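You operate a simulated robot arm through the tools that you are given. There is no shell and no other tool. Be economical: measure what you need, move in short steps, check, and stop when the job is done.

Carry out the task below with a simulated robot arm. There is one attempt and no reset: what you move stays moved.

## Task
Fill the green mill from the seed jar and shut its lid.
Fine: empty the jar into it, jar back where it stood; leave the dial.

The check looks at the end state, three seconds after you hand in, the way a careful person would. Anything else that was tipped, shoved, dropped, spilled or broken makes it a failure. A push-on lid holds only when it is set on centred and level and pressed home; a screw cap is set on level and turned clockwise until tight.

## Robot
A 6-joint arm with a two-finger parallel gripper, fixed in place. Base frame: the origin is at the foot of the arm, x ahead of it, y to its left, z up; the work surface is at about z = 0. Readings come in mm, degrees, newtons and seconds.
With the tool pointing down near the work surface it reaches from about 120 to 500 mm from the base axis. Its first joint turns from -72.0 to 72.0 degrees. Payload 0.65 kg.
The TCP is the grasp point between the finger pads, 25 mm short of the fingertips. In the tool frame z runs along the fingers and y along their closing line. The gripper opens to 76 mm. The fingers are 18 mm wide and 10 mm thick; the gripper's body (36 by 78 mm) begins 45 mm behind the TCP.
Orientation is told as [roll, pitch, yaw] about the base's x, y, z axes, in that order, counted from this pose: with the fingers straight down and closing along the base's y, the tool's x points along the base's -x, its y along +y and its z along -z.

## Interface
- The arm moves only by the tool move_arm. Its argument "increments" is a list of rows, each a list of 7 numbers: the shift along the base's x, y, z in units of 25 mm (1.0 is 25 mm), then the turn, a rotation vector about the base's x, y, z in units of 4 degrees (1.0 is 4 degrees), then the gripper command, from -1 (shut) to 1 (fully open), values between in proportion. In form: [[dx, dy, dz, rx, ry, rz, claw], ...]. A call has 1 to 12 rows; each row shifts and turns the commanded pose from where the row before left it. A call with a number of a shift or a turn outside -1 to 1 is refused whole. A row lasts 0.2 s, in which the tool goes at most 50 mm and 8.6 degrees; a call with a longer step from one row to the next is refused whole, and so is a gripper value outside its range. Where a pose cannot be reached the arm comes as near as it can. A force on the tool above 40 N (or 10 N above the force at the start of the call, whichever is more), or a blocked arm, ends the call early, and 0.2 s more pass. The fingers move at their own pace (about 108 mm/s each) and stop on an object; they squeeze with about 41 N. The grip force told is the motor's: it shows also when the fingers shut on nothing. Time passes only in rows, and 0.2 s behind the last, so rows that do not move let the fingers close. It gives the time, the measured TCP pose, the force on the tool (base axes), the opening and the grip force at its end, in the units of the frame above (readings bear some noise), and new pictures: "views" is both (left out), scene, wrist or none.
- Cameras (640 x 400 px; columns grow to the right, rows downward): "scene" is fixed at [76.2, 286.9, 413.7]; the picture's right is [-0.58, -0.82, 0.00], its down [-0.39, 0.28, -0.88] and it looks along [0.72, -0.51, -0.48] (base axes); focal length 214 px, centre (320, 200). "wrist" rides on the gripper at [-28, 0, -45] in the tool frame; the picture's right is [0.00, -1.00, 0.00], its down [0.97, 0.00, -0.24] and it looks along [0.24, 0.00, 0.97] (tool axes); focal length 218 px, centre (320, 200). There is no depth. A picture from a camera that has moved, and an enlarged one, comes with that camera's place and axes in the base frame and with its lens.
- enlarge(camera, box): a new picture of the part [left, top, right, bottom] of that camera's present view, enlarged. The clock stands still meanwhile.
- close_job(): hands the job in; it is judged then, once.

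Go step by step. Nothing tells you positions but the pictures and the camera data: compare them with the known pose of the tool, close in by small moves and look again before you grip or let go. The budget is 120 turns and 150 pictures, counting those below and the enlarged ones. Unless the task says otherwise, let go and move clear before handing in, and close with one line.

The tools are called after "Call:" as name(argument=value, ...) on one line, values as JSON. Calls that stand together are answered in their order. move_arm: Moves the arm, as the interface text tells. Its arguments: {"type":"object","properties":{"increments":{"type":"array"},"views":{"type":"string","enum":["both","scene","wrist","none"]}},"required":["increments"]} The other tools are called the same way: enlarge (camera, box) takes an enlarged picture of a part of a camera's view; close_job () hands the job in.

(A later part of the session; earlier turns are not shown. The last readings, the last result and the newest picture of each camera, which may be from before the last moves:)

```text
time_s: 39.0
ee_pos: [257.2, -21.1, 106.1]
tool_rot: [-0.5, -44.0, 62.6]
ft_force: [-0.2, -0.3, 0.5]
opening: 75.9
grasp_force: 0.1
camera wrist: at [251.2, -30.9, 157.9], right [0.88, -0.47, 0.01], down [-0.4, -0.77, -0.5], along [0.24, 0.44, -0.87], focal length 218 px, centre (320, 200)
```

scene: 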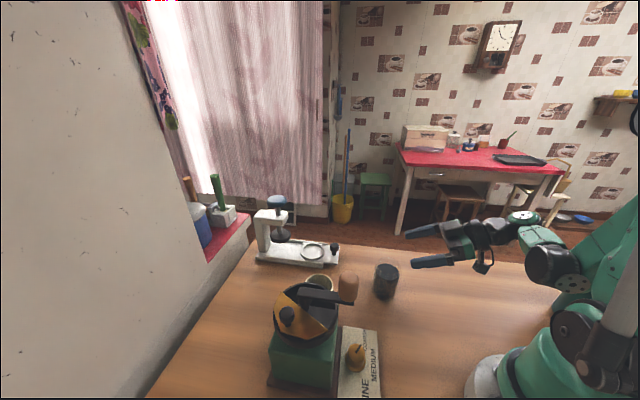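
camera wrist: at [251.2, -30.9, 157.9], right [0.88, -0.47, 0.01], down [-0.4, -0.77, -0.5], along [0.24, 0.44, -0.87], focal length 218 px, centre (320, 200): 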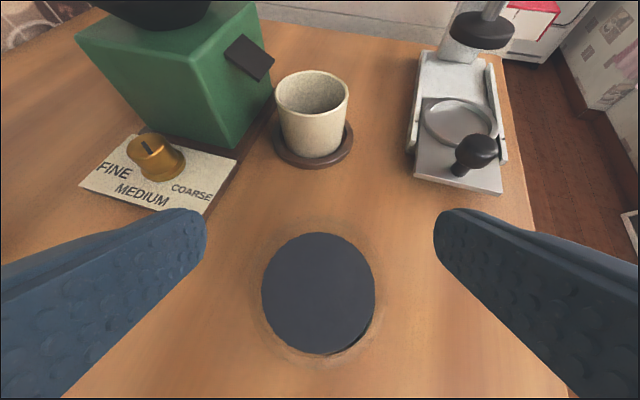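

Call:
move_arm(increments=[[-0.08, -0.15, -0.2, 0, 0, 0, 1], [0, 0, -0.4, 0, 0, 0, 1]], views="none")

Call:
move_arm(increments=[[0, 0, -0.4, 0, 0, 0, 1]], views="none")

Call:
move_arm(increments=[[0, 0, -0.3, 0, 0, 0, 1]], views="wrist")

```text
time_s: 39.6
ee_pos: [254.9, -24.2, 92.8]
tool_rot: [-0.5, -44.0, 62.6]
ft_force: [0.2, -0.7, 0.0]
opening: 76.0
grasp_force: 0.0
```

```text
time_s: 40.0
ee_pos: [254.7, -25.0, 82.8]
tool_rot: [-0.5, -44.0, 62.6]
ft_force: [0.2, 0.1, -1.2]
opening: 76.2
grasp_force: 0.0
```

```text
time_s: 40.4
ee_pos: [256.1, -24.8, 73.9]
tool_rot: [-0.4, -44.1, 62.6]
ft_force: [0.5, 0.0, -0.4]
opening: 76.2
grasp_force: 0.1
camera wrist: at [249.1, -34.3, 125.8], right [0.88, -0.47, 0.01], down [-0.4, -0.77, -0.5], along [0.24, 0.44, -0.87], focal length 218 px, centre (320, 200)
```

wrist: 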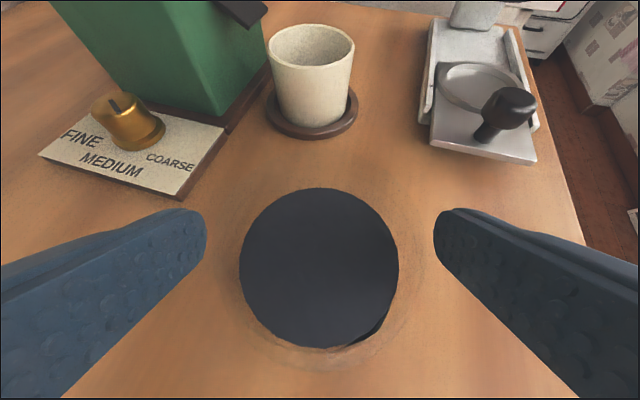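

Call:
enlarge(camera="wrist", box=[200, 160, 440, 390])

Call:
enlarge(camera="scene", box=[350, 190, 470, 310])

```text
1.74 times, centred on (320, 275) of wrist
camera zoom: at [249.1, -34.3, 125.8], right [0.88, -0.47, 0.01], down [-0.4, -0.77, -0.5], along [0.24, 0.44, -0.87], focal length 380 px, centre (320, 70)
```

zoom: 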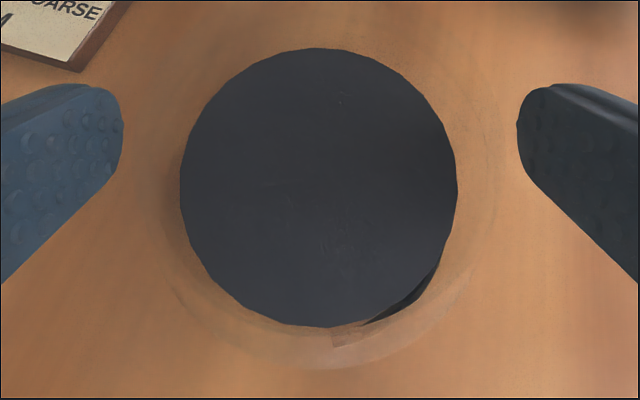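

```text
3.33 times, centred on (410, 250) of scene
camera zoom: at [76.2, 286.9, 413.7], right [-0.58, -0.82, 0.0], down [-0.39, 0.28, -0.88], along [0.72, -0.51, -0.48], focal length 715 px, centre (20, 33)
```

zoom: 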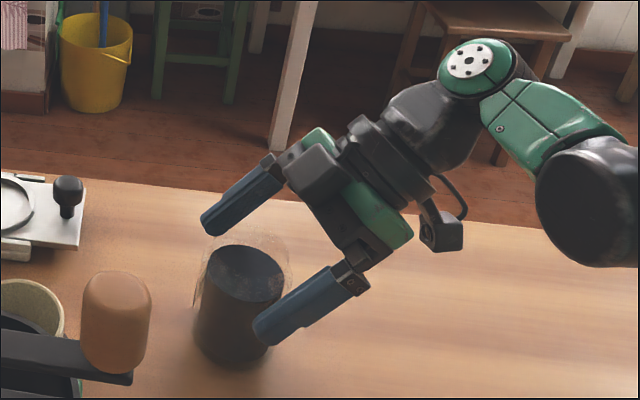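

The fingers straddle the jar well. I'll lower another 17 mm and check.

Call:
move_arm(increments=[[0.05, -0.03, -0.35, 0, 0, 0, 1], [0, 0, -0.35, 0, 0, 0, 1], [0, 0, 0, 0, 0, 0, 1]], views="wrist")

Call:
enlarge(camera="scene", box=[350, 210, 450, 310])

```text
time_s: 41.2
ee_pos: [260.1, -27.8, 64.5]
tool_rot: [-0.6, -43.8, 62.6]
ft_force: [-0.6, 0.1, 0.2]
opening: 76.1
grasp_force: 0.1
out of reach, approached as far as the arm can: row 2
camera wrist: at [254.1, -37.4, 115.6], right [0.89, -0.47, 0.01], down [-0.4, -0.77, -0.5], along [0.24, 0.44, -0.87], focal length 218 px, centre (320, 200)
```

wrist: 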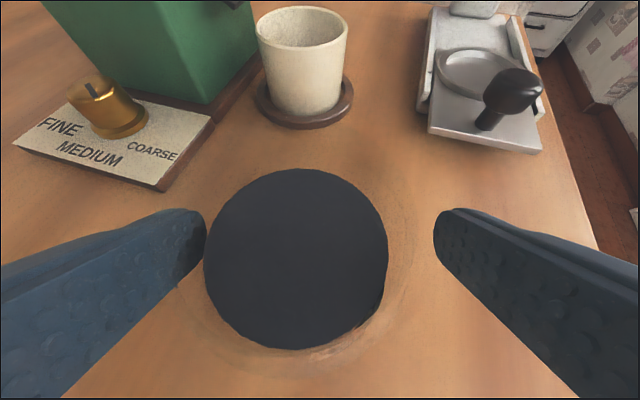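

```text
4.00 times, centred on (400, 260) of scene
camera zoom: at [76.2, 286.9, 413.7], right [-0.58, -0.82, 0.0], down [-0.39, 0.28, -0.88], along [0.72, -0.51, -0.48], focal length 858 px, centre (0, -40)
```

zoom: 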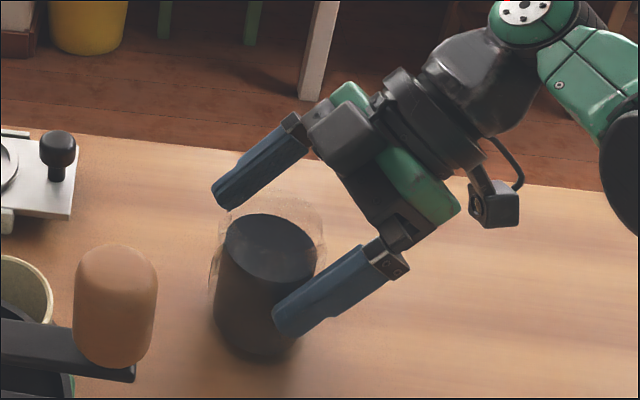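

Reach ends at z≈65, but that still gives a good grip on the upper half of the jar. I'll re-centre and then close gently.

Call:
move_arm(increments=[[-0.12, 0.08, 0.12, 0, 0, 0, 1], [-0.12, 0.07, 0, 0, 0, 0, 1]], views="wrist")

```text
time_s: 41.8
ee_pos: [254.8, -24.1, 67.8]
tool_rot: [-0.4, -43.9, 62.6]
ft_force: [-0.5, 0.6, -0.1]
opening: 76.0
grasp_force: 0.1
camera wrist: at [248.3, -33.6, 119.4], right [0.89, -0.47, 0.01], down [-0.4, -0.77, -0.5], along [0.24, 0.44, -0.87], focal length 218 px, centre (320, 200)
```

wrist: 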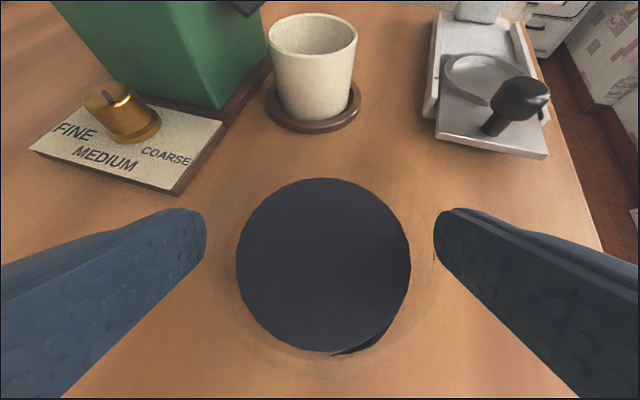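

Call:
move_arm(increments=[[0, 0, 0, 0, 0, 0, 0.6], [0, 0, 0, 0, 0, 0, 0.45], [0, 0, 0, 0, 0, 0, 0.35], [0, 0, 0, 0, 0, 0, 0.3]], views="none")

```text
time_s: 42.8
ee_pos: [254.5, -25.4, 68.6]
tool_rot: [-0.5, -43.8, 62.6]
ft_force: [1.0, -1.9, 1.5]
opening: 57.9
grasp_force: 41.1
```

I have the jar: opening 57.9 mm, firm grip. I'll lift it straight up and look.

Call:
move_arm(increments=[[0, 0, 0.4, 0, 0, 0, 0.3], [0, 0, 0.8, 0, 0, 0, 0.3], [0, 0, 0.8, 0, 0, 0, 0.3]], views="both")

Call:
enlarge(camera="scene", box=[340, 180, 460, 310])

```text
time_s: 43.6
ee_pos: [255.1, -24.6, 116.3]
tool_rot: [-0.5, -44.1, 62.6]
ft_force: [1.0, 0.3, -0.8]
opening: 57.7
grasp_force: 41.1
camera wrist: at [248.9, -33.6, 168.9], right [0.88, -0.47, 0.01], down [-0.4, -0.77, -0.5], along [0.24, 0.44, -0.87], focal length 218 px, centre (320, 200)
```

scene: 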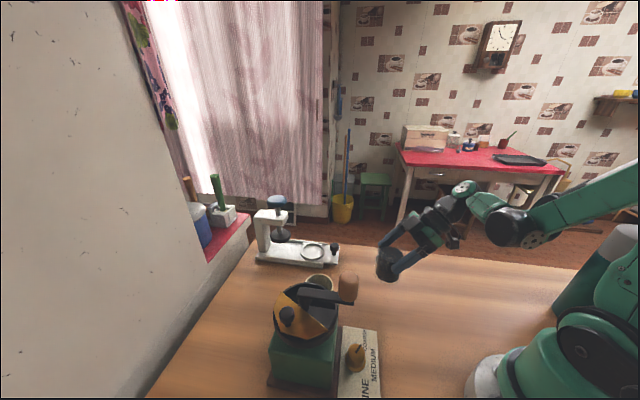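
wrist: 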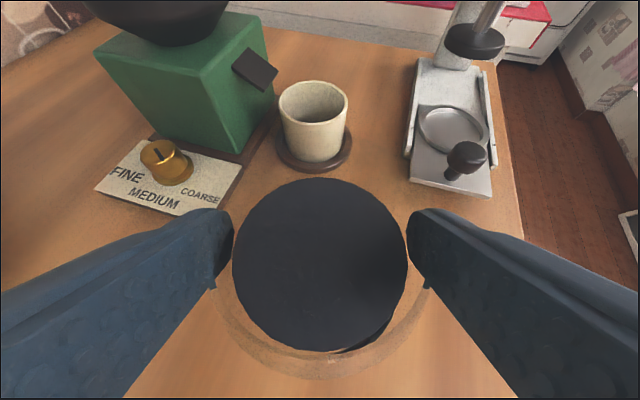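

```text
3.08 times, centred on (400, 245) of scene
camera zoom: at [76.2, 286.9, 413.7], right [-0.58, -0.82, 0.0], down [-0.39, 0.28, -0.88], along [0.72, -0.51, -0.48], focal length 660 px, centre (74, 62)
```

zoom: 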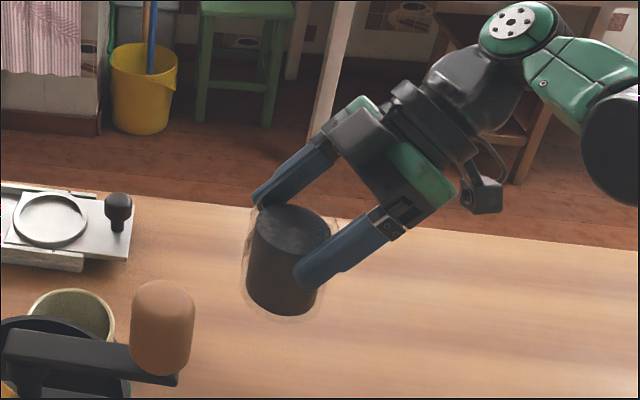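

The jar came up cleanly and upright. It is about 62 mm tall, 58 mm across and gripped near the rim. I'll raise it and turn it about the vertical, still upright, so the pour can later go toward −y with the fingers at the sides of the lip.

Call:
move_arm(increments=[[0.1, 0.2, 0.42, 0, 0, -1, 0.3], [0.1, 0.2, 0.42, 0, 0, -1, 0.3], [0.1, 0.2, 0.42, 0, 0, -1, 0.3], [0.1, 0.2, 0.42, 0, 0, -1, 0.3], [0.1, 0.2, 0.42, 0, 0, -1, 0.3], [0.1, 0.2, 0.42, 0, 0, -1, 0.3], [0.1, 0.2, 0.42, 0, 0, -1, 0.3], [0.1, 0.2, 0.42, 0, 0, -1, 0.3], [0.1, 0.2, 0.42, 0, 0, -1, 0.3], [0.1, 0.2, 0.42, 0, 0, -1, 0.3], [0.1, 0.2, 0.42, 0, 0, -1, 0.3], [0.1, 0.2, 0.42, 0, 0, -1, 0.3]], views="none")

```text
time_s: 46.2
ee_pos: [284.7, 35.5, 244.0]
tool_rot: [-0.5, -44.0, 14.5]
ft_force: [0.1, 1.1, -1.8]
opening: 57.5
grasp_force: 41.2
```

Call:
move_arm(increments=[[0, 0.3, 0.2, 0, 0, -1, 0.3], [0, 0.3, 0.2, 0, 0, -1, 0.3], [0, 0.3, 0.2, 0, 0, -1, 0.3], [0, 0.3, 0.2, 0, 0, -1, 0.3], [0, 0.3, 0, 0, 0, -1, 0.3], [0, 0.3, 0, 0, 0, -1, 0.3], [0, 0.3, 0, 0, 0, -1, 0.3], [0, 0.3, 0, 0, 0, -1, 0.3], [0, 0.3, 0, 0, 0, -1, 0.3], [0, 0.3, 0, 0, 0, -1, 0.3], [0, 0.3, 0, 0, 0, -1, 0.3], [0, 0.3, 0, 0, 0, -1, 0.3]], views="both")

```text
time_s: 48.8
ee_pos: [284.3, 126.1, 264.6]
tool_rot: [-0.4, -44.0, -33.5]
ft_force: [-0.6, -0.1, -0.5]
opening: 57.3
grasp_force: 40.6
camera wrist: at [274.4, 133.4, 316.0], right [-0.56, -0.83, 0.01], down [-0.72, 0.48, -0.5], along [0.41, -0.28, -0.87], focal length 218 px, centre (320, 200)
```

scene: 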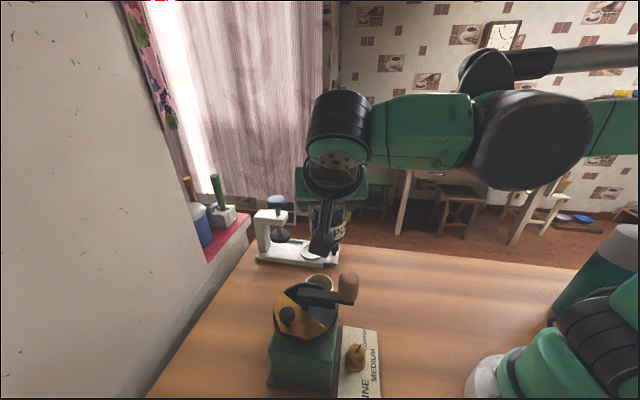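
wrist: 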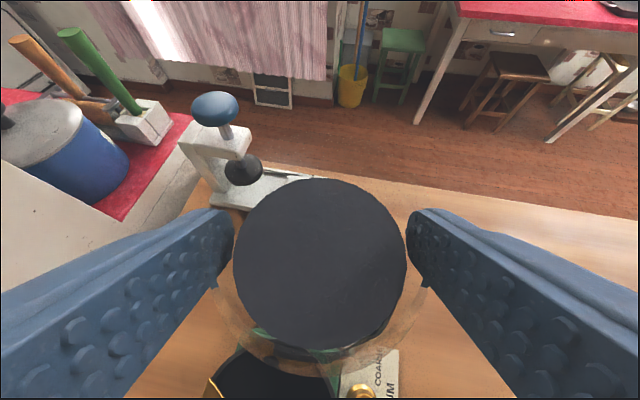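

The pose is reachable. I'll bring the jar, still upright, over the hopper to the start-of-pour position.

Call:
move_arm(increments=[[-0.1, 0.5, 0.1, 0, 0, -1, 0.3], [-0.2, 0.54, 0, 0, 0, -1, 0.3], [-0.2, 0.54, 0, 0, 0, -1, 0.3], [-0.2, 0.54, 0, 0, 0, 0, 0.3], [-0.2, 0.54, 0, 0, 0, 0, 0.3], [-0.13, 0.54, 0, 0, 0, 0, 0.3]], views="both")

```text
time_s: 50.2
ee_pos: [258.7, 206.7, 267.7]
tool_rot: [-0.5, -44.0, -45.5]
ft_force: [-0.3, 0.1, -2.3]
opening: 57.3
grasp_force: 41.0
camera wrist: at [250.3, 214.3, 318.2], right [-0.72, -0.7, 0.01], down [-0.61, 0.62, -0.5], along [0.35, -0.36, -0.87], focal length 218 px, centre (320, 200)
```

scene: 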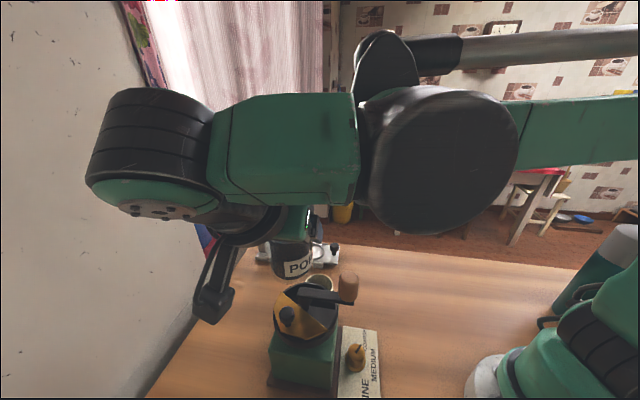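
wrist: 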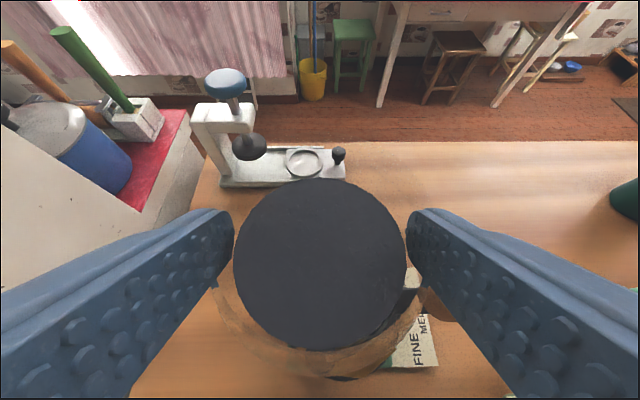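

The jar is in position with its leading lip at about (268,177). I'll start tilting toward −y in stages, with the lip held over the opening.

Call:
move_arm(increments=[[0.0104, -0.0386, -0.025, 0.966, 0.259, 0, 0.3], [0.0104, -0.0386, -0.025, 0.966, 0.259, 0, 0.3], [0.0104, -0.0386, -0.025, 0.966, 0.259, 0, 0.3], [0.0104, -0.0386, -0.025, 0.966, 0.259, 0, 0.3], [0.0104, -0.0386, -0.025, 0.966, 0.259, 0, 0.3], [0.0104, -0.0386, -0.025, 0.966, 0.259, 0, 0.3]], views="both")

```text
time_s: 51.6
ee_pos: [260.1, 200.1, 263.0]
tool_rot: [12.0, -22.2, -52.4]
ft_force: [0.1, -0.9, -1.7]
opening: 57.3
grasp_force: 41.3
camera wrist: at [258.1, 187.5, 313.9], right [-0.73, -0.66, -0.19], down [-0.64, 0.75, -0.15], along [0.24, 0.01, -0.97], focal length 218 px, centre (320, 200)
```

scene: 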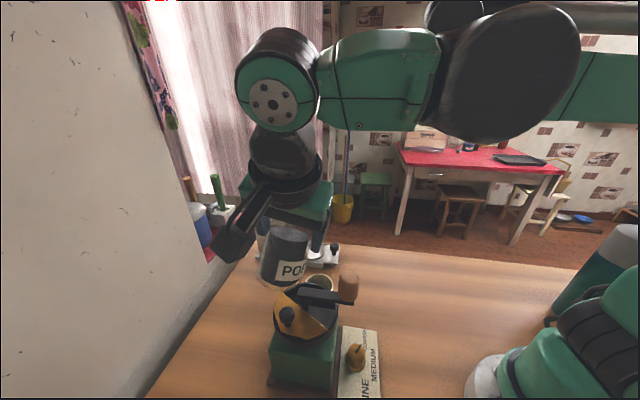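
wrist: 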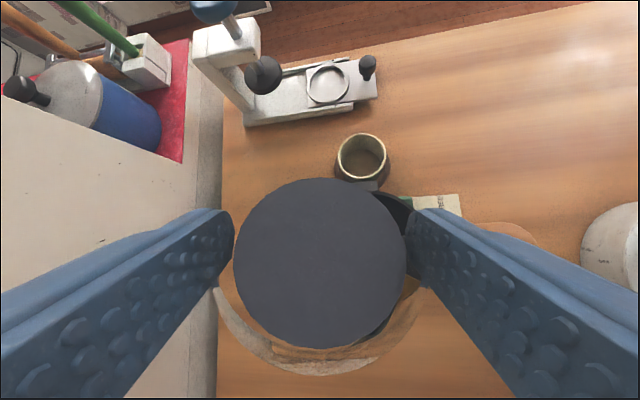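

Call:
move_arm(increments=[[0.0166, -0.0618, -0.17, 0.966, 0.259, 0, 0.3], [0.0166, -0.0618, -0.17, 0.966, 0.259, 0, 0.3], [0.0166, -0.0618, -0.17, 0.966, 0.259, 0, 0.3]], views="wrist")

Call:
enlarge(camera="scene", box=[230, 200, 380, 350])

```text
time_s: 52.4
ee_pos: [261.5, 194.6, 251.4]
tool_rot: [16.6, -11.1, -53.7]
ft_force: [-0.4, 0.3, -1.4]
opening: 56.9
grasp_force: 40.9
camera wrist: at [261.8, 172.0, 298.4], right [-0.74, -0.61, -0.28], down [-0.65, 0.76, 0.04], along [0.19, 0.21, -0.96], focal length 218 px, centre (320, 200)
```

wrist: 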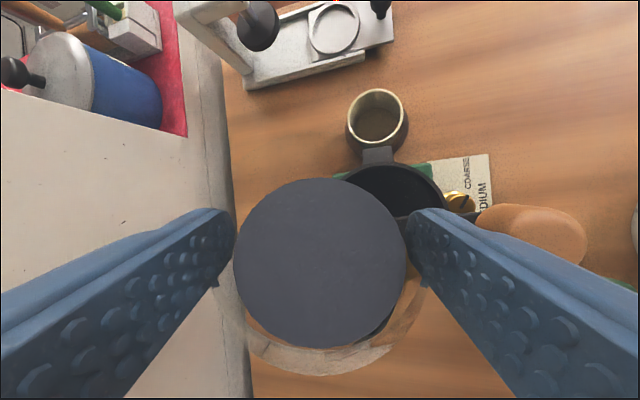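

```text
2.67 times, centred on (305, 275) of scene
camera zoom: at [76.2, 286.9, 413.7], right [-0.58, -0.82, 0.0], down [-0.39, 0.28, -0.88], along [0.72, -0.51, -0.48], focal length 572 px, centre (360, 0)
```

zoom: 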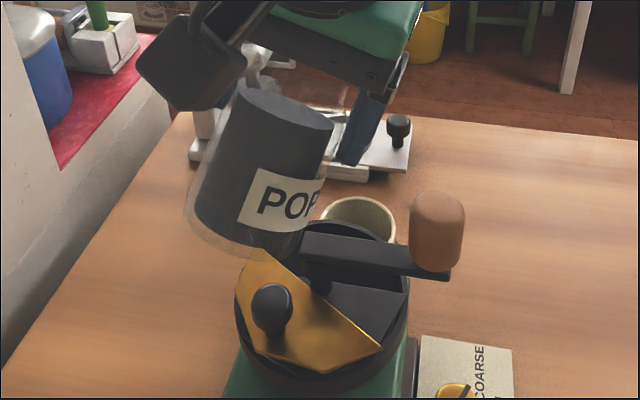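

Call:
move_arm(increments=[[0.019, -0.0715, -0.1, 0.966, 0.259, 0, 0.3], [0.019, -0.0715, -0.1, 0.966, 0.259, 0, 0.3]], views="wrist")

Call:
enlarge(camera="scene", box=[230, 200, 380, 350])

```text
time_s: 53.0
ee_pos: [262.9, 191.0, 245.5]
tool_rot: [19.5, -3.5, -54.1]
ft_force: [-0.2, -0.3, -1.2]
opening: 57.1
grasp_force: 41.6
camera wrist: at [264.9, 162.7, 290.1], right [-0.75, -0.57, -0.33], down [-0.64, 0.75, 0.16], along [0.16, 0.34, -0.93], focal length 218 px, centre (320, 200)
```

wrist: 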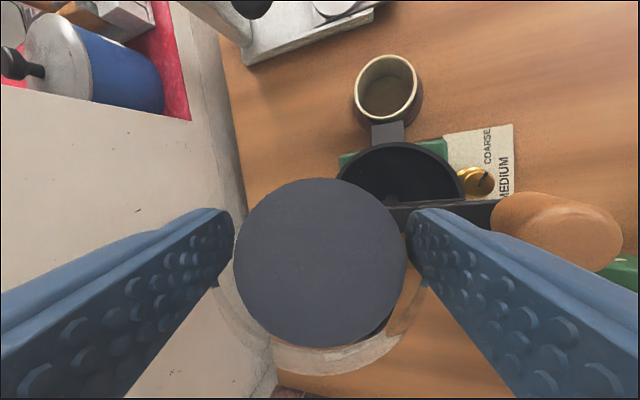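

```text
2.67 times, centred on (305, 275) of scene
camera zoom: at [76.2, 286.9, 413.7], right [-0.58, -0.82, 0.0], down [-0.39, 0.28, -0.88], along [0.72, -0.51, -0.48], focal length 572 px, centre (360, 0)
```

zoom: 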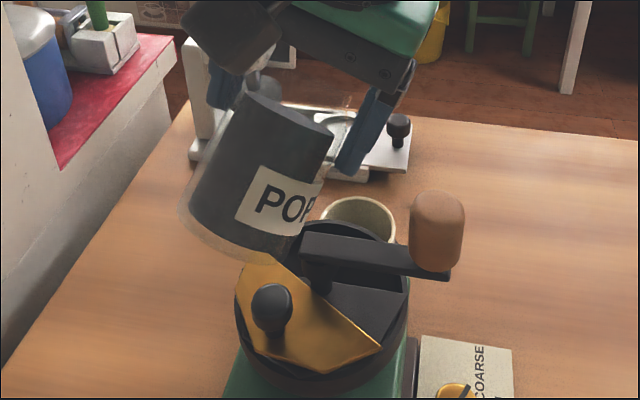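

No flow yet. The opening is clearly visible beyond the lip. I'll shift a few mm toward its centre and tilt on to about 60°.

Call:
move_arm(increments=[[-0.038, -0.061, -0.09, 0.966, 0.259, 0, 0.3], [-0.038, -0.061, -0.09, 0.966, 0.259, 0, 0.3]], views="wrist")

Call:
move_arm(increments=[[-0.038, -0.061, -0.09, 0.966, 0.259, 0, 0.3], [-0.038, -0.061, -0.09, 0.966, 0.259, 0, 0.3]], views="both")

```text
time_s: 53.6
ee_pos: [260.8, 187.4, 241.3]
tool_rot: [22.3, 3.7, -54.1]
ft_force: [0.3, 0.1, -1.2]
opening: 56.9
grasp_force: 41.2
camera wrist: at [264.4, 153.6, 280.8], right [-0.76, -0.52, -0.38], down [-0.63, 0.72, 0.29], along [0.12, 0.46, -0.88], focal length 218 px, centre (320, 200)
```

wrist: 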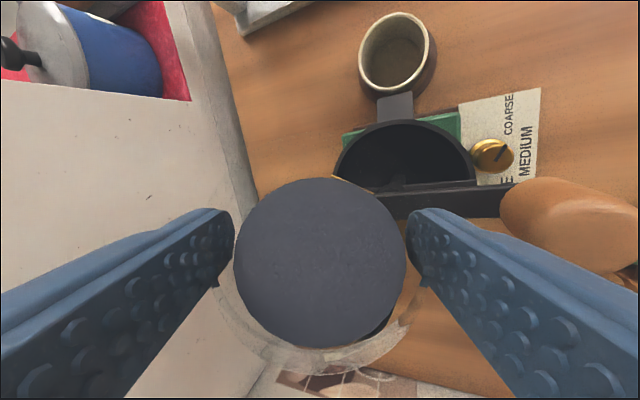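

```text
time_s: 54.2
ee_pos: [259.5, 185.1, 237.1]
tool_rot: [25.3, 11.3, -53.7]
ft_force: [-0.2, 0.2, -1.0]
opening: 57.2
grasp_force: 40.8
camera wrist: at [264.2, 145.3, 271.1], right [-0.78, -0.47, -0.42], down [-0.62, 0.67, 0.4], along [0.09, 0.57, -0.81], focal length 218 px, centre (320, 200)
```

scene: 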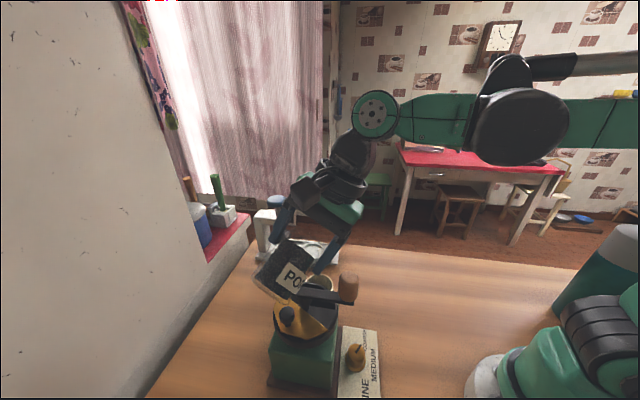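
wrist: 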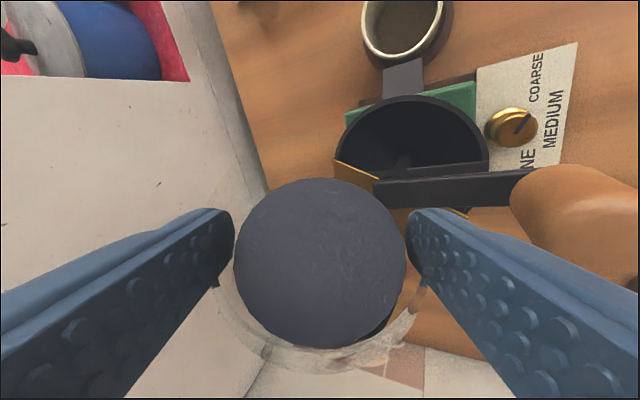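

Call:
move_arm(increments=[[0.024, -0.089, -0.08, 0.966, 0.259, 0, 0.3], [0.024, -0.089, -0.08, 0.966, 0.259, 0, 0.3]], views="wrist")

Call:
move_arm(increments=[[0.024, -0.089, -0.08, 0.966, 0.259, 0, 0.3], [0.024, -0.089, -0.08, 0.966, 0.259, 0, 0.3]], views="both")

```text
time_s: 54.8
ee_pos: [259.1, 180.3, 233.9]
tool_rot: [28.2, 18.6, -52.9]
ft_force: [0.3, -0.4, -1.1]
opening: 57.0
grasp_force: 40.9
camera wrist: at [266.5, 137.0, 261.0], right [-0.79, -0.41, -0.45], down [-0.6, 0.61, 0.51], along [0.06, 0.68, -0.73], focal length 218 px, centre (320, 200)
```

wrist: 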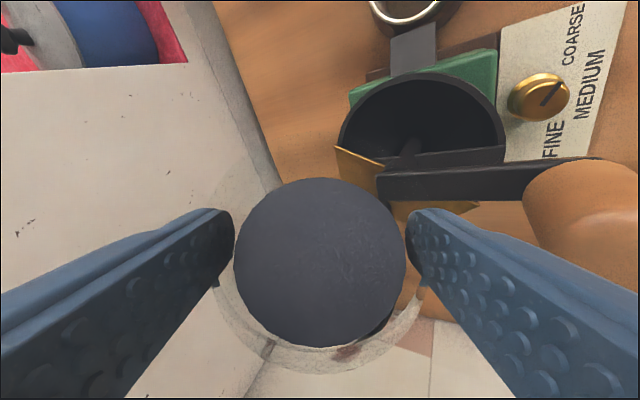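

```text
time_s: 55.4
ee_pos: [262.1, 176.7, 228.7]
tool_rot: [31.5, 26.1, -51.7]
ft_force: [0.5, -0.2, -1.2]
opening: 57.0
grasp_force: 40.9
camera wrist: at [267.9, 129.5, 250.1], right [-0.81, -0.35, -0.47], down [-0.58, 0.53, 0.61], along [0.04, 0.77, -0.64], focal length 218 px, centre (320, 200)
```

scene: 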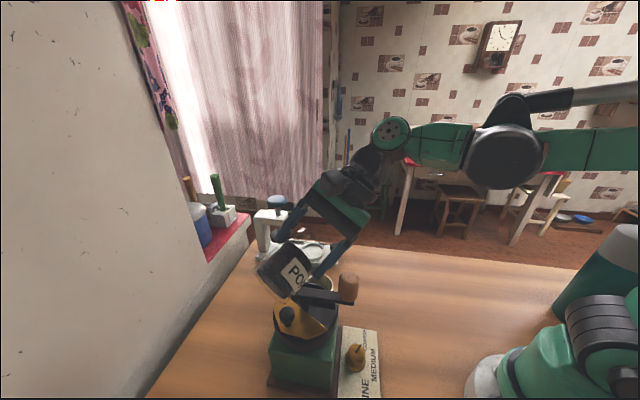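
wrist: 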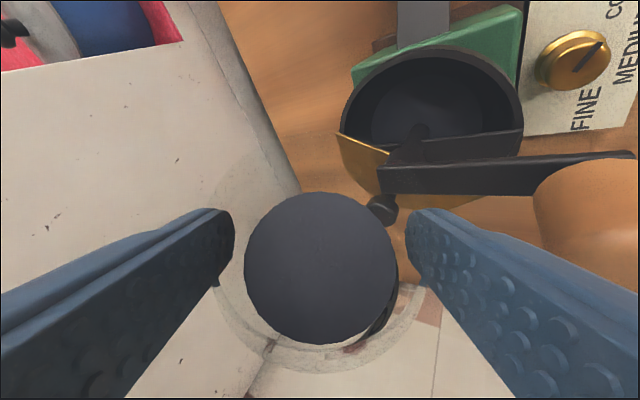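

Flow has started: the level in the jar dropped and the hopper is darkening with seeds. I'll check that nothing is landing outside it.

Call:
enlarge(camera="wrist", box=[230, 20, 550, 220])

Call:
enlarge(camera="scene", box=[240, 220, 380, 400])

```text
2.00 times, centred on (390, 120) of wrist
camera zoom: at [267.9, 129.5, 250.1], right [-0.81, -0.35, -0.47], down [-0.58, 0.53, 0.61], along [0.04, 0.77, -0.64], focal length 436 px, centre (180, 360)
```

zoom: 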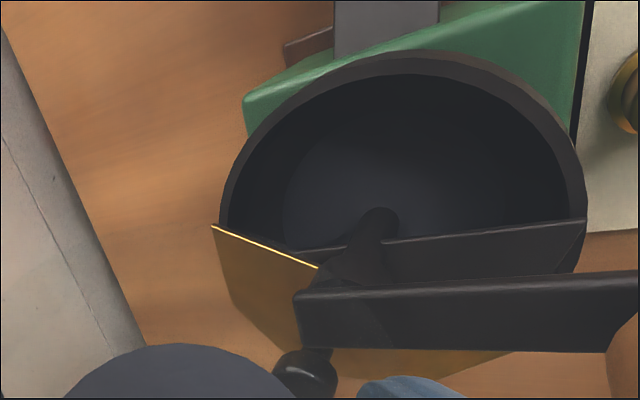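

```text
2.22 times, centred on (310, 310) of scene
camera zoom: at [76.2, 286.9, 413.7], right [-0.58, -0.82, 0.0], down [-0.39, 0.28, -0.88], along [0.72, -0.51, -0.48], focal length 477 px, centre (342, -44)
```

zoom: 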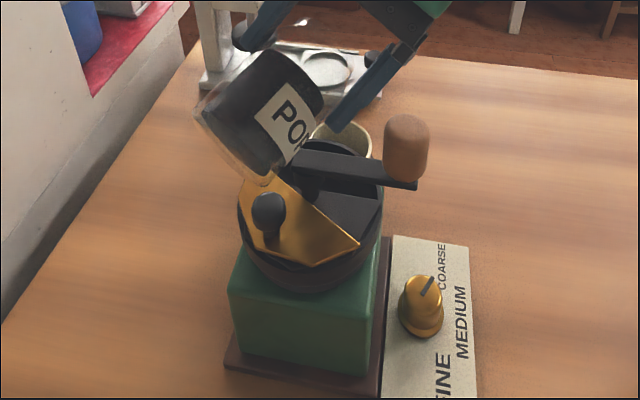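

Call:
move_arm(increments=[[0, 0, 0, 0, 0, 0, 0.3], [0, 0, 0, 0, 0, 0, 0.3], [0.024, -0.089, -0.04, 0.966, 0.259, 0, 0.3], [0, 0, 0, 0, 0, 0, 0.3], [0, 0, 0, 0, 0, 0, 0.3], [0.024, -0.089, -0.04, 0.966, 0.259, 0, 0.3], [0, 0, 0, 0, 0, 0, 0.3], [0, 0, 0, 0, 0, 0, 0.3]], views="wrist")

Call:
move_arm(increments=[[0.024, -0.089, -0.06, 0.966, 0.259, 0, 0.3], [0, 0, 0, 0, 0, 0, 0.3], [0, 0, 0, 0, 0, 0, 0.3], [0.024, -0.089, -0.06, 0.966, 0.259, 0, 0.3], [0, 0, 0, 0, 0, 0, 0.3], [0, 0, 0, 0, 0, 0, 0.3]], views="both")

```text
time_s: 57.2
ee_pos: [262.4, 171.5, 226.3]
tool_rot: [35.4, 33.4, -49.8]
ft_force: [0.4, 0.4, -0.4]
opening: 56.6
grasp_force: 40.9
camera wrist: at [269.8, 122.5, 241.9], right [-0.83, -0.28, -0.48], down [-0.56, 0.45, 0.7], along [0.02, 0.85, -0.53], focal length 218 px, centre (320, 200)
```

wrist: 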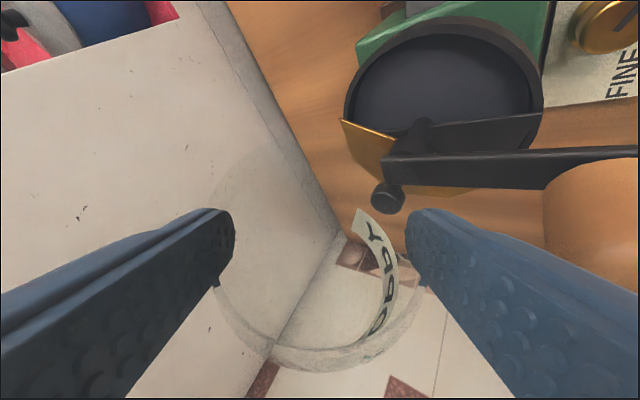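

```text
time_s: 58.6
ee_pos: [262.8, 167.7, 224.4]
tool_rot: [39.7, 40.5, -47.0]
ft_force: [0.6, 0.1, -1.5]
opening: 56.8
grasp_force: 41.4
camera wrist: at [271.6, 116.5, 231.3], right [-0.85, -0.22, -0.49], down [-0.53, 0.35, 0.77], along [0.0, 0.91, -0.41], focal length 218 px, centre (320, 200)
```

scene: 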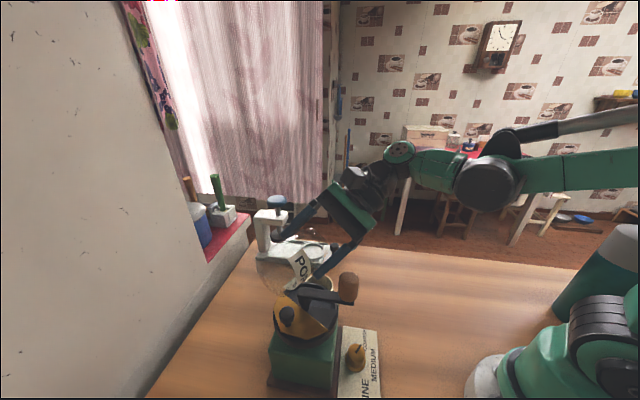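
wrist: 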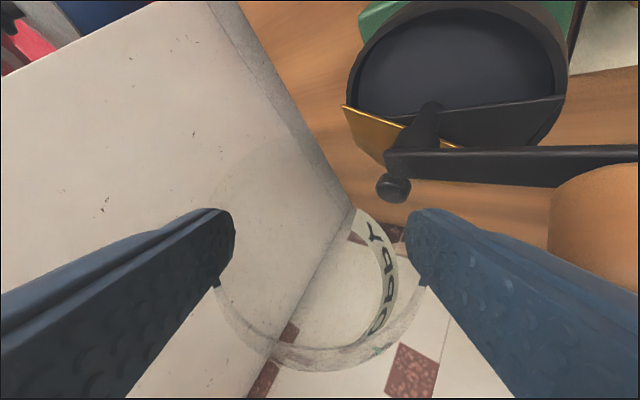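

The jar looks empty and the hopper full. I'll take a close check.

Call:
enlarge(camera="wrist", box=[200, 170, 440, 390])

Call:
enlarge(camera="scene", box=[235, 220, 375, 380])

Call:
enlarge(camera="wrist", box=[320, 0, 640, 210])

```text
1.82 times, centred on (320, 280) of wrist
camera zoom: at [271.6, 116.5, 231.3], right [-0.85, -0.22, -0.49], down [-0.53, 0.35, 0.77], along [0.0, 0.91, -0.41], focal length 397 px, centre (320, 54)
```

zoom: 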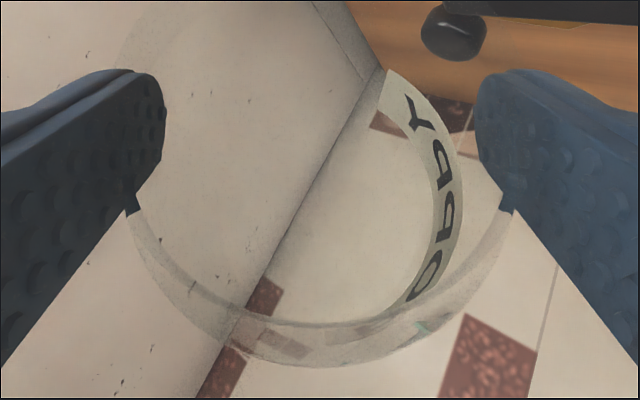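

```text
2.50 times, centred on (305, 300) of scene
camera zoom: at [76.2, 286.9, 413.7], right [-0.58, -0.82, 0.0], down [-0.39, 0.28, -0.88], along [0.72, -0.51, -0.48], focal length 536 px, centre (358, -50)
```

zoom: 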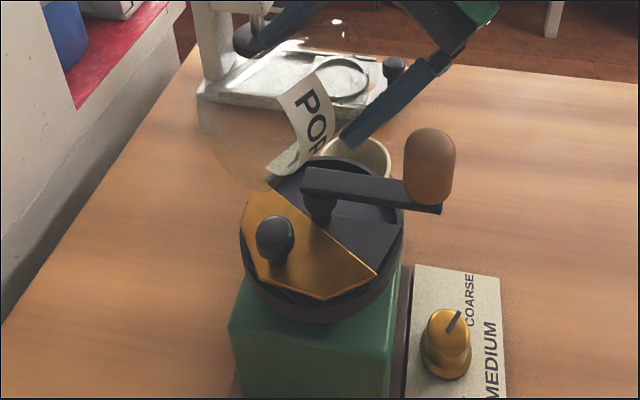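

```text
1.90 times, centred on (480, 105) of wrist
camera zoom: at [271.6, 116.5, 231.3], right [-0.85, -0.22, -0.49], down [-0.53, 0.35, 0.77], along [0.0, 0.91, -0.41], focal length 416 px, centre (15, 381)
```

zoom: 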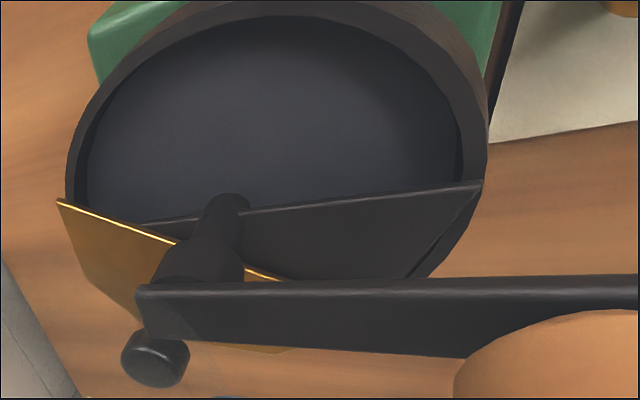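

Clean: jar empty, hopper full, no spill. I'll rise and tilt the jar back upright.

Call:
move_arm(increments=[[0, 0, 1, 0, 0, 0, 0.3], [0, 0, 1, 0, 0, 0, 0.3], [0, 0, 0, -0.966, -0.259, 0, 0.3], [0, 0, 0, -0.966, -0.259, 0, 0.3], [0, 0, 0, -0.966, -0.259, 0, 0.3], [0, 0, 0, -0.966, -0.259, 0, 0.3], [0, 0, 0, -0.966, -0.259, 0, 0.3], [0, 0, 0, -0.966, -0.259, 0, 0.3], [0, 0, 0, -0.966, -0.259, 0, 0.3], [0, 0, 0, -0.966, -0.259, 0, 0.3], [0, 0, 0, -0.966, -0.259, 0, 0.3], [0, 0, 0, -0.966, -0.259, 0, 0.3]], views="none")

Call:
move_arm(increments=[[0, 0, 0, -0.966, -0.259, 0, 0.3], [0, 0, 0, -0.966, -0.259, 0, 0.3], [0, 0, 0, -0.966, -0.259, 0, 0.3], [0, 0, 0, -0.966, -0.259, 0, 0.3], [0, 0, 0, -0.966, -0.259, 0, 0.3], [0, 0, 0, -0.966, -0.259, 0, 0.3], [0, 0, 0, -0.966, -0.259, 0, 0.3], [0, 0, 0, -0.966, -0.259, 0, 0.3], [0, 0, 0, -0.966, -0.259, 0, 0.3], [0, 0, 0, -0.966, -0.259, 0, 0.3], [0, 0, 0, -0.966, -0.259, 0, 0.3], [0, 0, 0, -0.966, -0.259, 0, 0.3]], views="none")

Call:
move_arm(increments=[[0, 0, 0, -0.966, -0.259, 0, 0.3]], views="scene")

```text
time_s: 61.2
ee_pos: [263.8, 168.5, 274.1]
tool_rot: [22.2, 3.8, -54.2]
ft_force: [0.0, 0.6, -1.3]
opening: 56.4
grasp_force: 41.0
```

```text
time_s: 63.8
ee_pos: [262.8, 168.4, 273.6]
tool_rot: [2.0, -40.5, -47.0]
ft_force: [0.2, -0.4, -2.1]
opening: 56.1
grasp_force: 41.3
```

```text
time_s: 64.2
ee_pos: [263.4, 166.8, 273.3]
tool_rot: [-0.6, -44.0, -45.4]
ft_force: [-0.1, -0.5, -1.3]
opening: 56.2
grasp_force: 41.1
```

scene: 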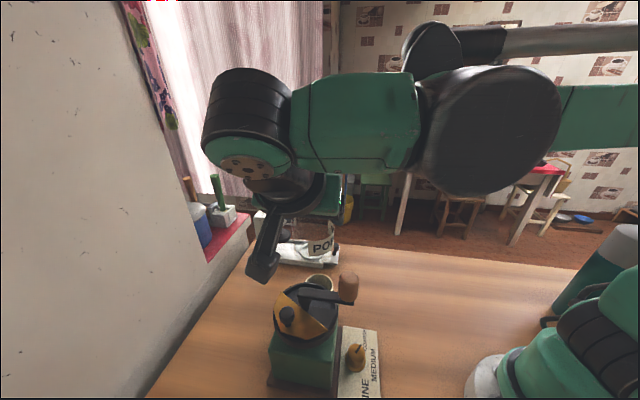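

Call:
move_arm(increments=[[0.07, -0.3, 0, 0, 0, 1, 0.3], [0.07, -0.3, 0, 0, 0, 1, 0.3], [0.07, -0.3, 0, 0, 0, 1, 0.3], [0.07, -0.3, 0, 0, 0, 1, 0.3], [0.07, -0.3, 0, 0, 0, 1, 0.3], [0.07, -0.3, 0, 0, 0, 1, 0.3], [0.07, -0.3, 0, 0, 0, 1, 0.3], [0.07, -0.3, 0, 0, 0, 1, 0.3], [0.07, -0.3, 0, 0, 0, 1, 0.3], [0.07, -0.3, 0, 0, 0, 1, 0.3], [0.07, -0.3, 0, 0, 0, 1, 0.3], [0.07, -0.3, 0, 0, 0, 1, 0.3]], views="none")

Call:
move_arm(increments=[[-0.1, -0.3, -0.4, 0, 0, 1, 0.3], [-0.1, -0.3, -0.4, 0, 0, 1, 0.3], [-0.1, -0.3, -0.4, 0, 0, 1, 0.3], [-0.1, -0.3, -0.4, 0, 0, 1, 0.3], [-0.1, -0.3, -0.4, 0, 0, 1, 0.3], [-0.1, -0.3, -0.4, 0, 0, 1, 0.3], [-0.1, -0.3, -0.4, 0, 0, 1, 0.3], [-0.1, -0.3, -0.4, 0, 0, 1, 0.3], [-0.1, -0.3, -0.4, 0, 0, 1, 0.3], [-0.1, -0.3, -0.4, 0, 0, 1, 0.3], [-0.1, -0.3, -0.4, 0, 0, 1, 0.3], [-0.1, -0.3, -0.4, 0, 0, 1, 0.3]], views="none")

Call:
move_arm(increments=[[-0.05, -0.15, 0, 0, 0, 1, 0.3], [-0.05, -0.15, 0, 0, 0, 1, 0.3], [-0.05, -0.15, 0, 0, 0, 1, 0.3]], views="both")

```text
time_s: 66.8
ee_pos: [284.8, 75.7, 274.6]
tool_rot: [-0.6, -44.0, 2.8]
ft_force: [0.3, -0.9, -2.5]
opening: 56.1
grasp_force: 41.1
```

```text
time_s: 69.4
ee_pos: [256.3, -11.7, 154.4]
tool_rot: [-0.7, -44.0, 50.7]
ft_force: [0.7, -0.3, -1.9]
opening: 55.7
grasp_force: 40.8
```

```text
time_s: 70.2
ee_pos: [251.4, -25.3, 153.3]
tool_rot: [-0.7, -44.0, 62.7]
ft_force: [-0.6, 0.3, -1.1]
opening: 55.4
grasp_force: 40.6
camera wrist: at [246.2, -33.3, 204.9], right [0.89, -0.47, 0.01], down [-0.4, -0.77, -0.5], along [0.24, 0.44, -0.87], focal length 218 px, centre (320, 200)
```

scene: 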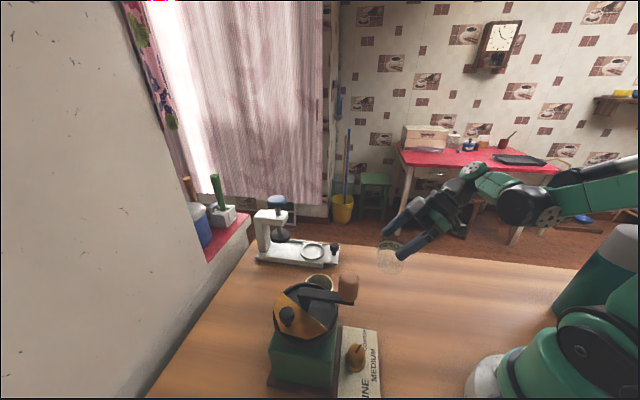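
wrist: 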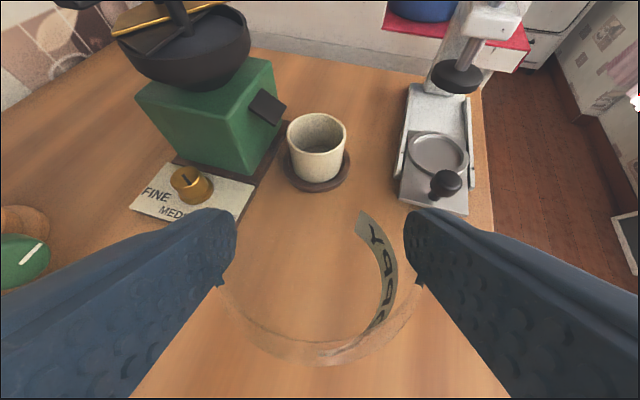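

The grip opening has crept from 57.9 to 55.4 mm, so the jar may be slowly slipping. I'll take a quick close look before placing it.

Call:
enlarge(camera="scene", box=[350, 200, 450, 290])

Call:
enlarge(camera="wrist", box=[200, 180, 440, 390])

```text
4.44 times, centred on (400, 245) of scene
camera zoom: at [76.2, 286.9, 413.7], right [-0.58, -0.82, 0.0], down [-0.39, 0.28, -0.88], along [0.72, -0.51, -0.48], focal length 953 px, centre (-36, 0)
```

zoom: 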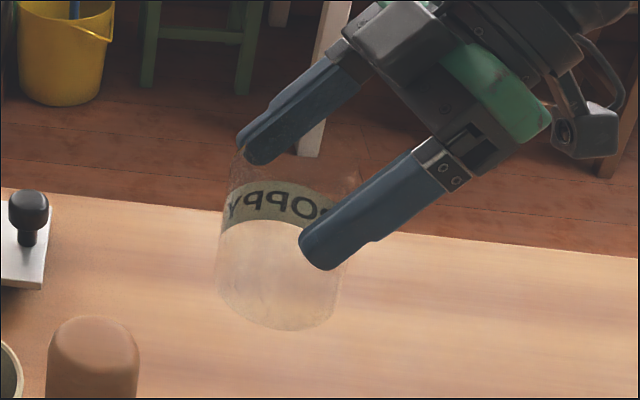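

```text
1.90 times, centred on (320, 285) of wrist
camera zoom: at [246.2, -33.3, 204.9], right [0.89, -0.47, 0.01], down [-0.4, -0.77, -0.5], along [0.24, 0.44, -0.87], focal length 416 px, centre (320, 38)
```

zoom: 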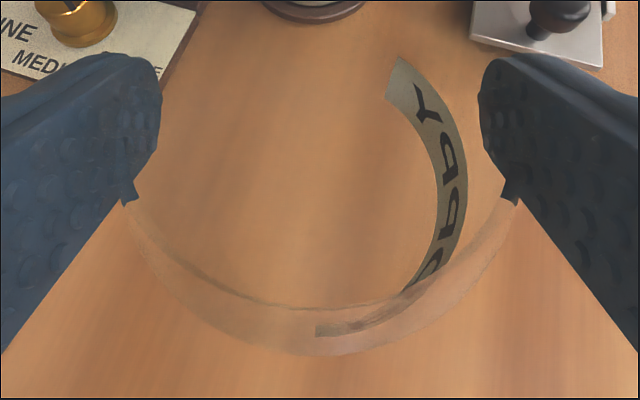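

Call:
move_arm(increments=[[0.08, -0.03, -0.8, 0, 0, 0, 0.3], [0, 0, -0.8, 0, 0, 0, 0.3], [0, 0, -0.8, 0, 0, 0, 0.3], [0, 0, -0.6, 0, 0, 0, 0.3]], views="none")

Call:
enlarge(camera="scene", box=[355, 245, 420, 310])

```text
time_s: 71.2
ee_pos: [255.4, -23.4, 76.8]
tool_rot: [-0.5, -44.0, 62.6]
ft_force: [-0.3, 0.3, -1.7]
opening: 55.6
grasp_force: 40.9
```

```text
6.15 times, centred on (388, 278) of scene
camera zoom: at [76.2, 286.9, 413.7], right [-0.58, -0.82, 0.0], down [-0.39, 0.28, -0.88], along [0.72, -0.51, -0.48], focal length 1320 px, centre (-95, -277)
```

zoom: 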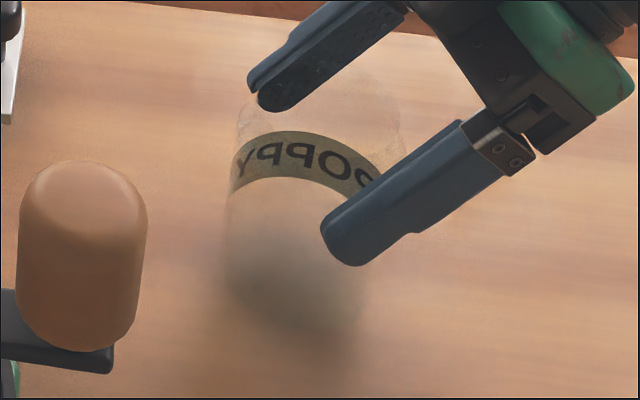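

The lateral position matches the original. I'll lower gently until it touches.

Call:
move_arm(increments=[[0, 0, -0.1, 0, 0, 0, 0.3], [0, 0, -0.1, 0, 0, 0, 0.3]], views="none")

Call:
move_arm(increments=[[0, 0, -0.06, 0, 0, 0, 0.3], [0, 0, 0, 0, 0, 0, 0.3]], views="none")

```text
time_s: 71.8
ee_pos: [254.4, -23.5, 73.9]
tool_rot: [-0.4, -44.0, 62.6]
ft_force: [0.5, 0.3, -2.2]
opening: 55.3
grasp_force: 41.3
```

```text
time_s: 72.4
ee_pos: [254.3, -24.2, 72.4]
tool_rot: [-0.5, -44.0, 62.6]
ft_force: [0.0, -0.3, -0.7]
opening: 51.7
grasp_force: 41.1
```

Call:
enlarge(camera="scene", box=[355, 245, 420, 310])

Call:
enlarge(camera="wrist", box=[180, 160, 460, 400])

```text
6.15 times, centred on (388, 278) of scene
camera zoom: at [76.2, 286.9, 413.7], right [-0.58, -0.82, 0.0], down [-0.39, 0.28, -0.88], along [0.72, -0.51, -0.48], focal length 1320 px, centre (-95, -277)
```

zoom: 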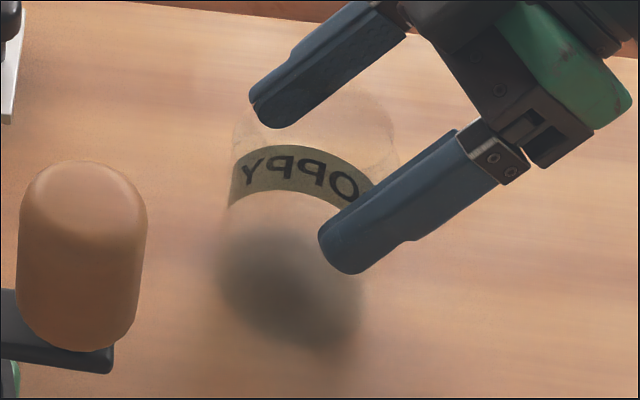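

```text
1.67 times, centred on (320, 280) of wrist
camera zoom: at [248.5, -34.2, 123.2], right [0.88, -0.47, 0.01], down [-0.4, -0.77, -0.5], along [0.24, 0.44, -0.87], focal length 364 px, centre (320, 67)
```

zoom: 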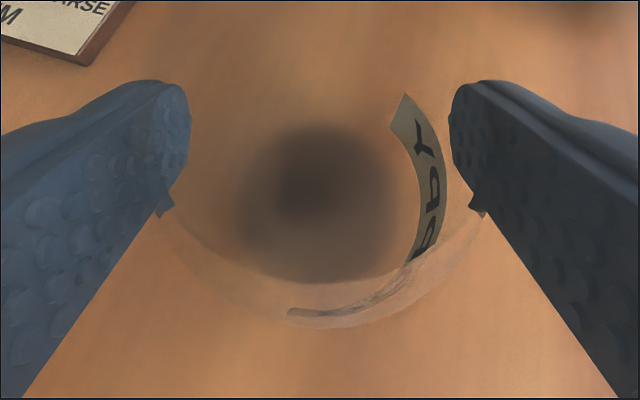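

The jar now appears to be resting on the table, with the fingers only pinching its rear rim. I'll release it gently.

Call:
move_arm(increments=[[0, 0, 0, 0, 0, 0, 0.45], [0, 0, 0, 0, 0, 0, 0.7], [0, 0, 0, 0, 0, 0, 1], [0, 0, 0, 0, 0, 0, 1]], views="wrist")

Call:
enlarge(camera="scene", box=[355, 245, 420, 310])

```text
time_s: 73.4
ee_pos: [255.5, -23.8, 73.1]
tool_rot: [-0.5, -44.0, 62.6]
ft_force: [0.6, -0.5, 0.0]
opening: 75.8
grasp_force: 0.1
camera wrist: at [248.5, -34.1, 123.3], right [0.88, -0.47, 0.01], down [-0.4, -0.77, -0.5], along [0.24, 0.44, -0.87], focal length 218 px, centre (320, 200)
```

wrist: 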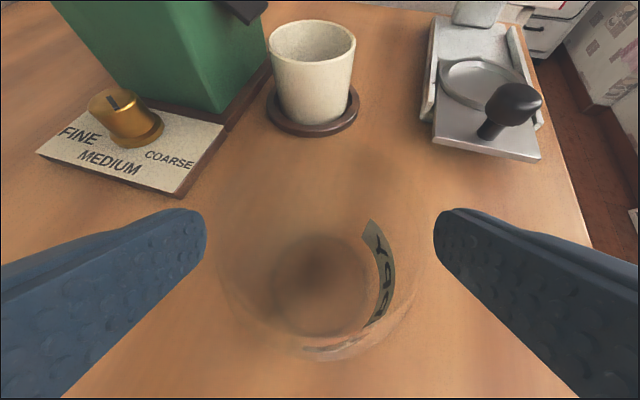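

```text
6.15 times, centred on (388, 278) of scene
camera zoom: at [76.2, 286.9, 413.7], right [-0.58, -0.82, 0.0], down [-0.39, 0.28, -0.88], along [0.72, -0.51, -0.48], focal length 1320 px, centre (-95, -277)
```

zoom: 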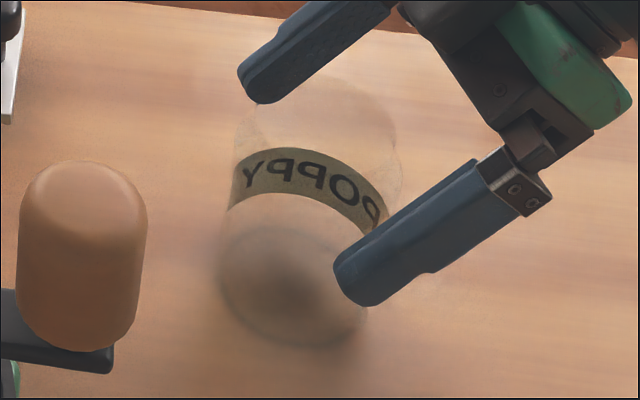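

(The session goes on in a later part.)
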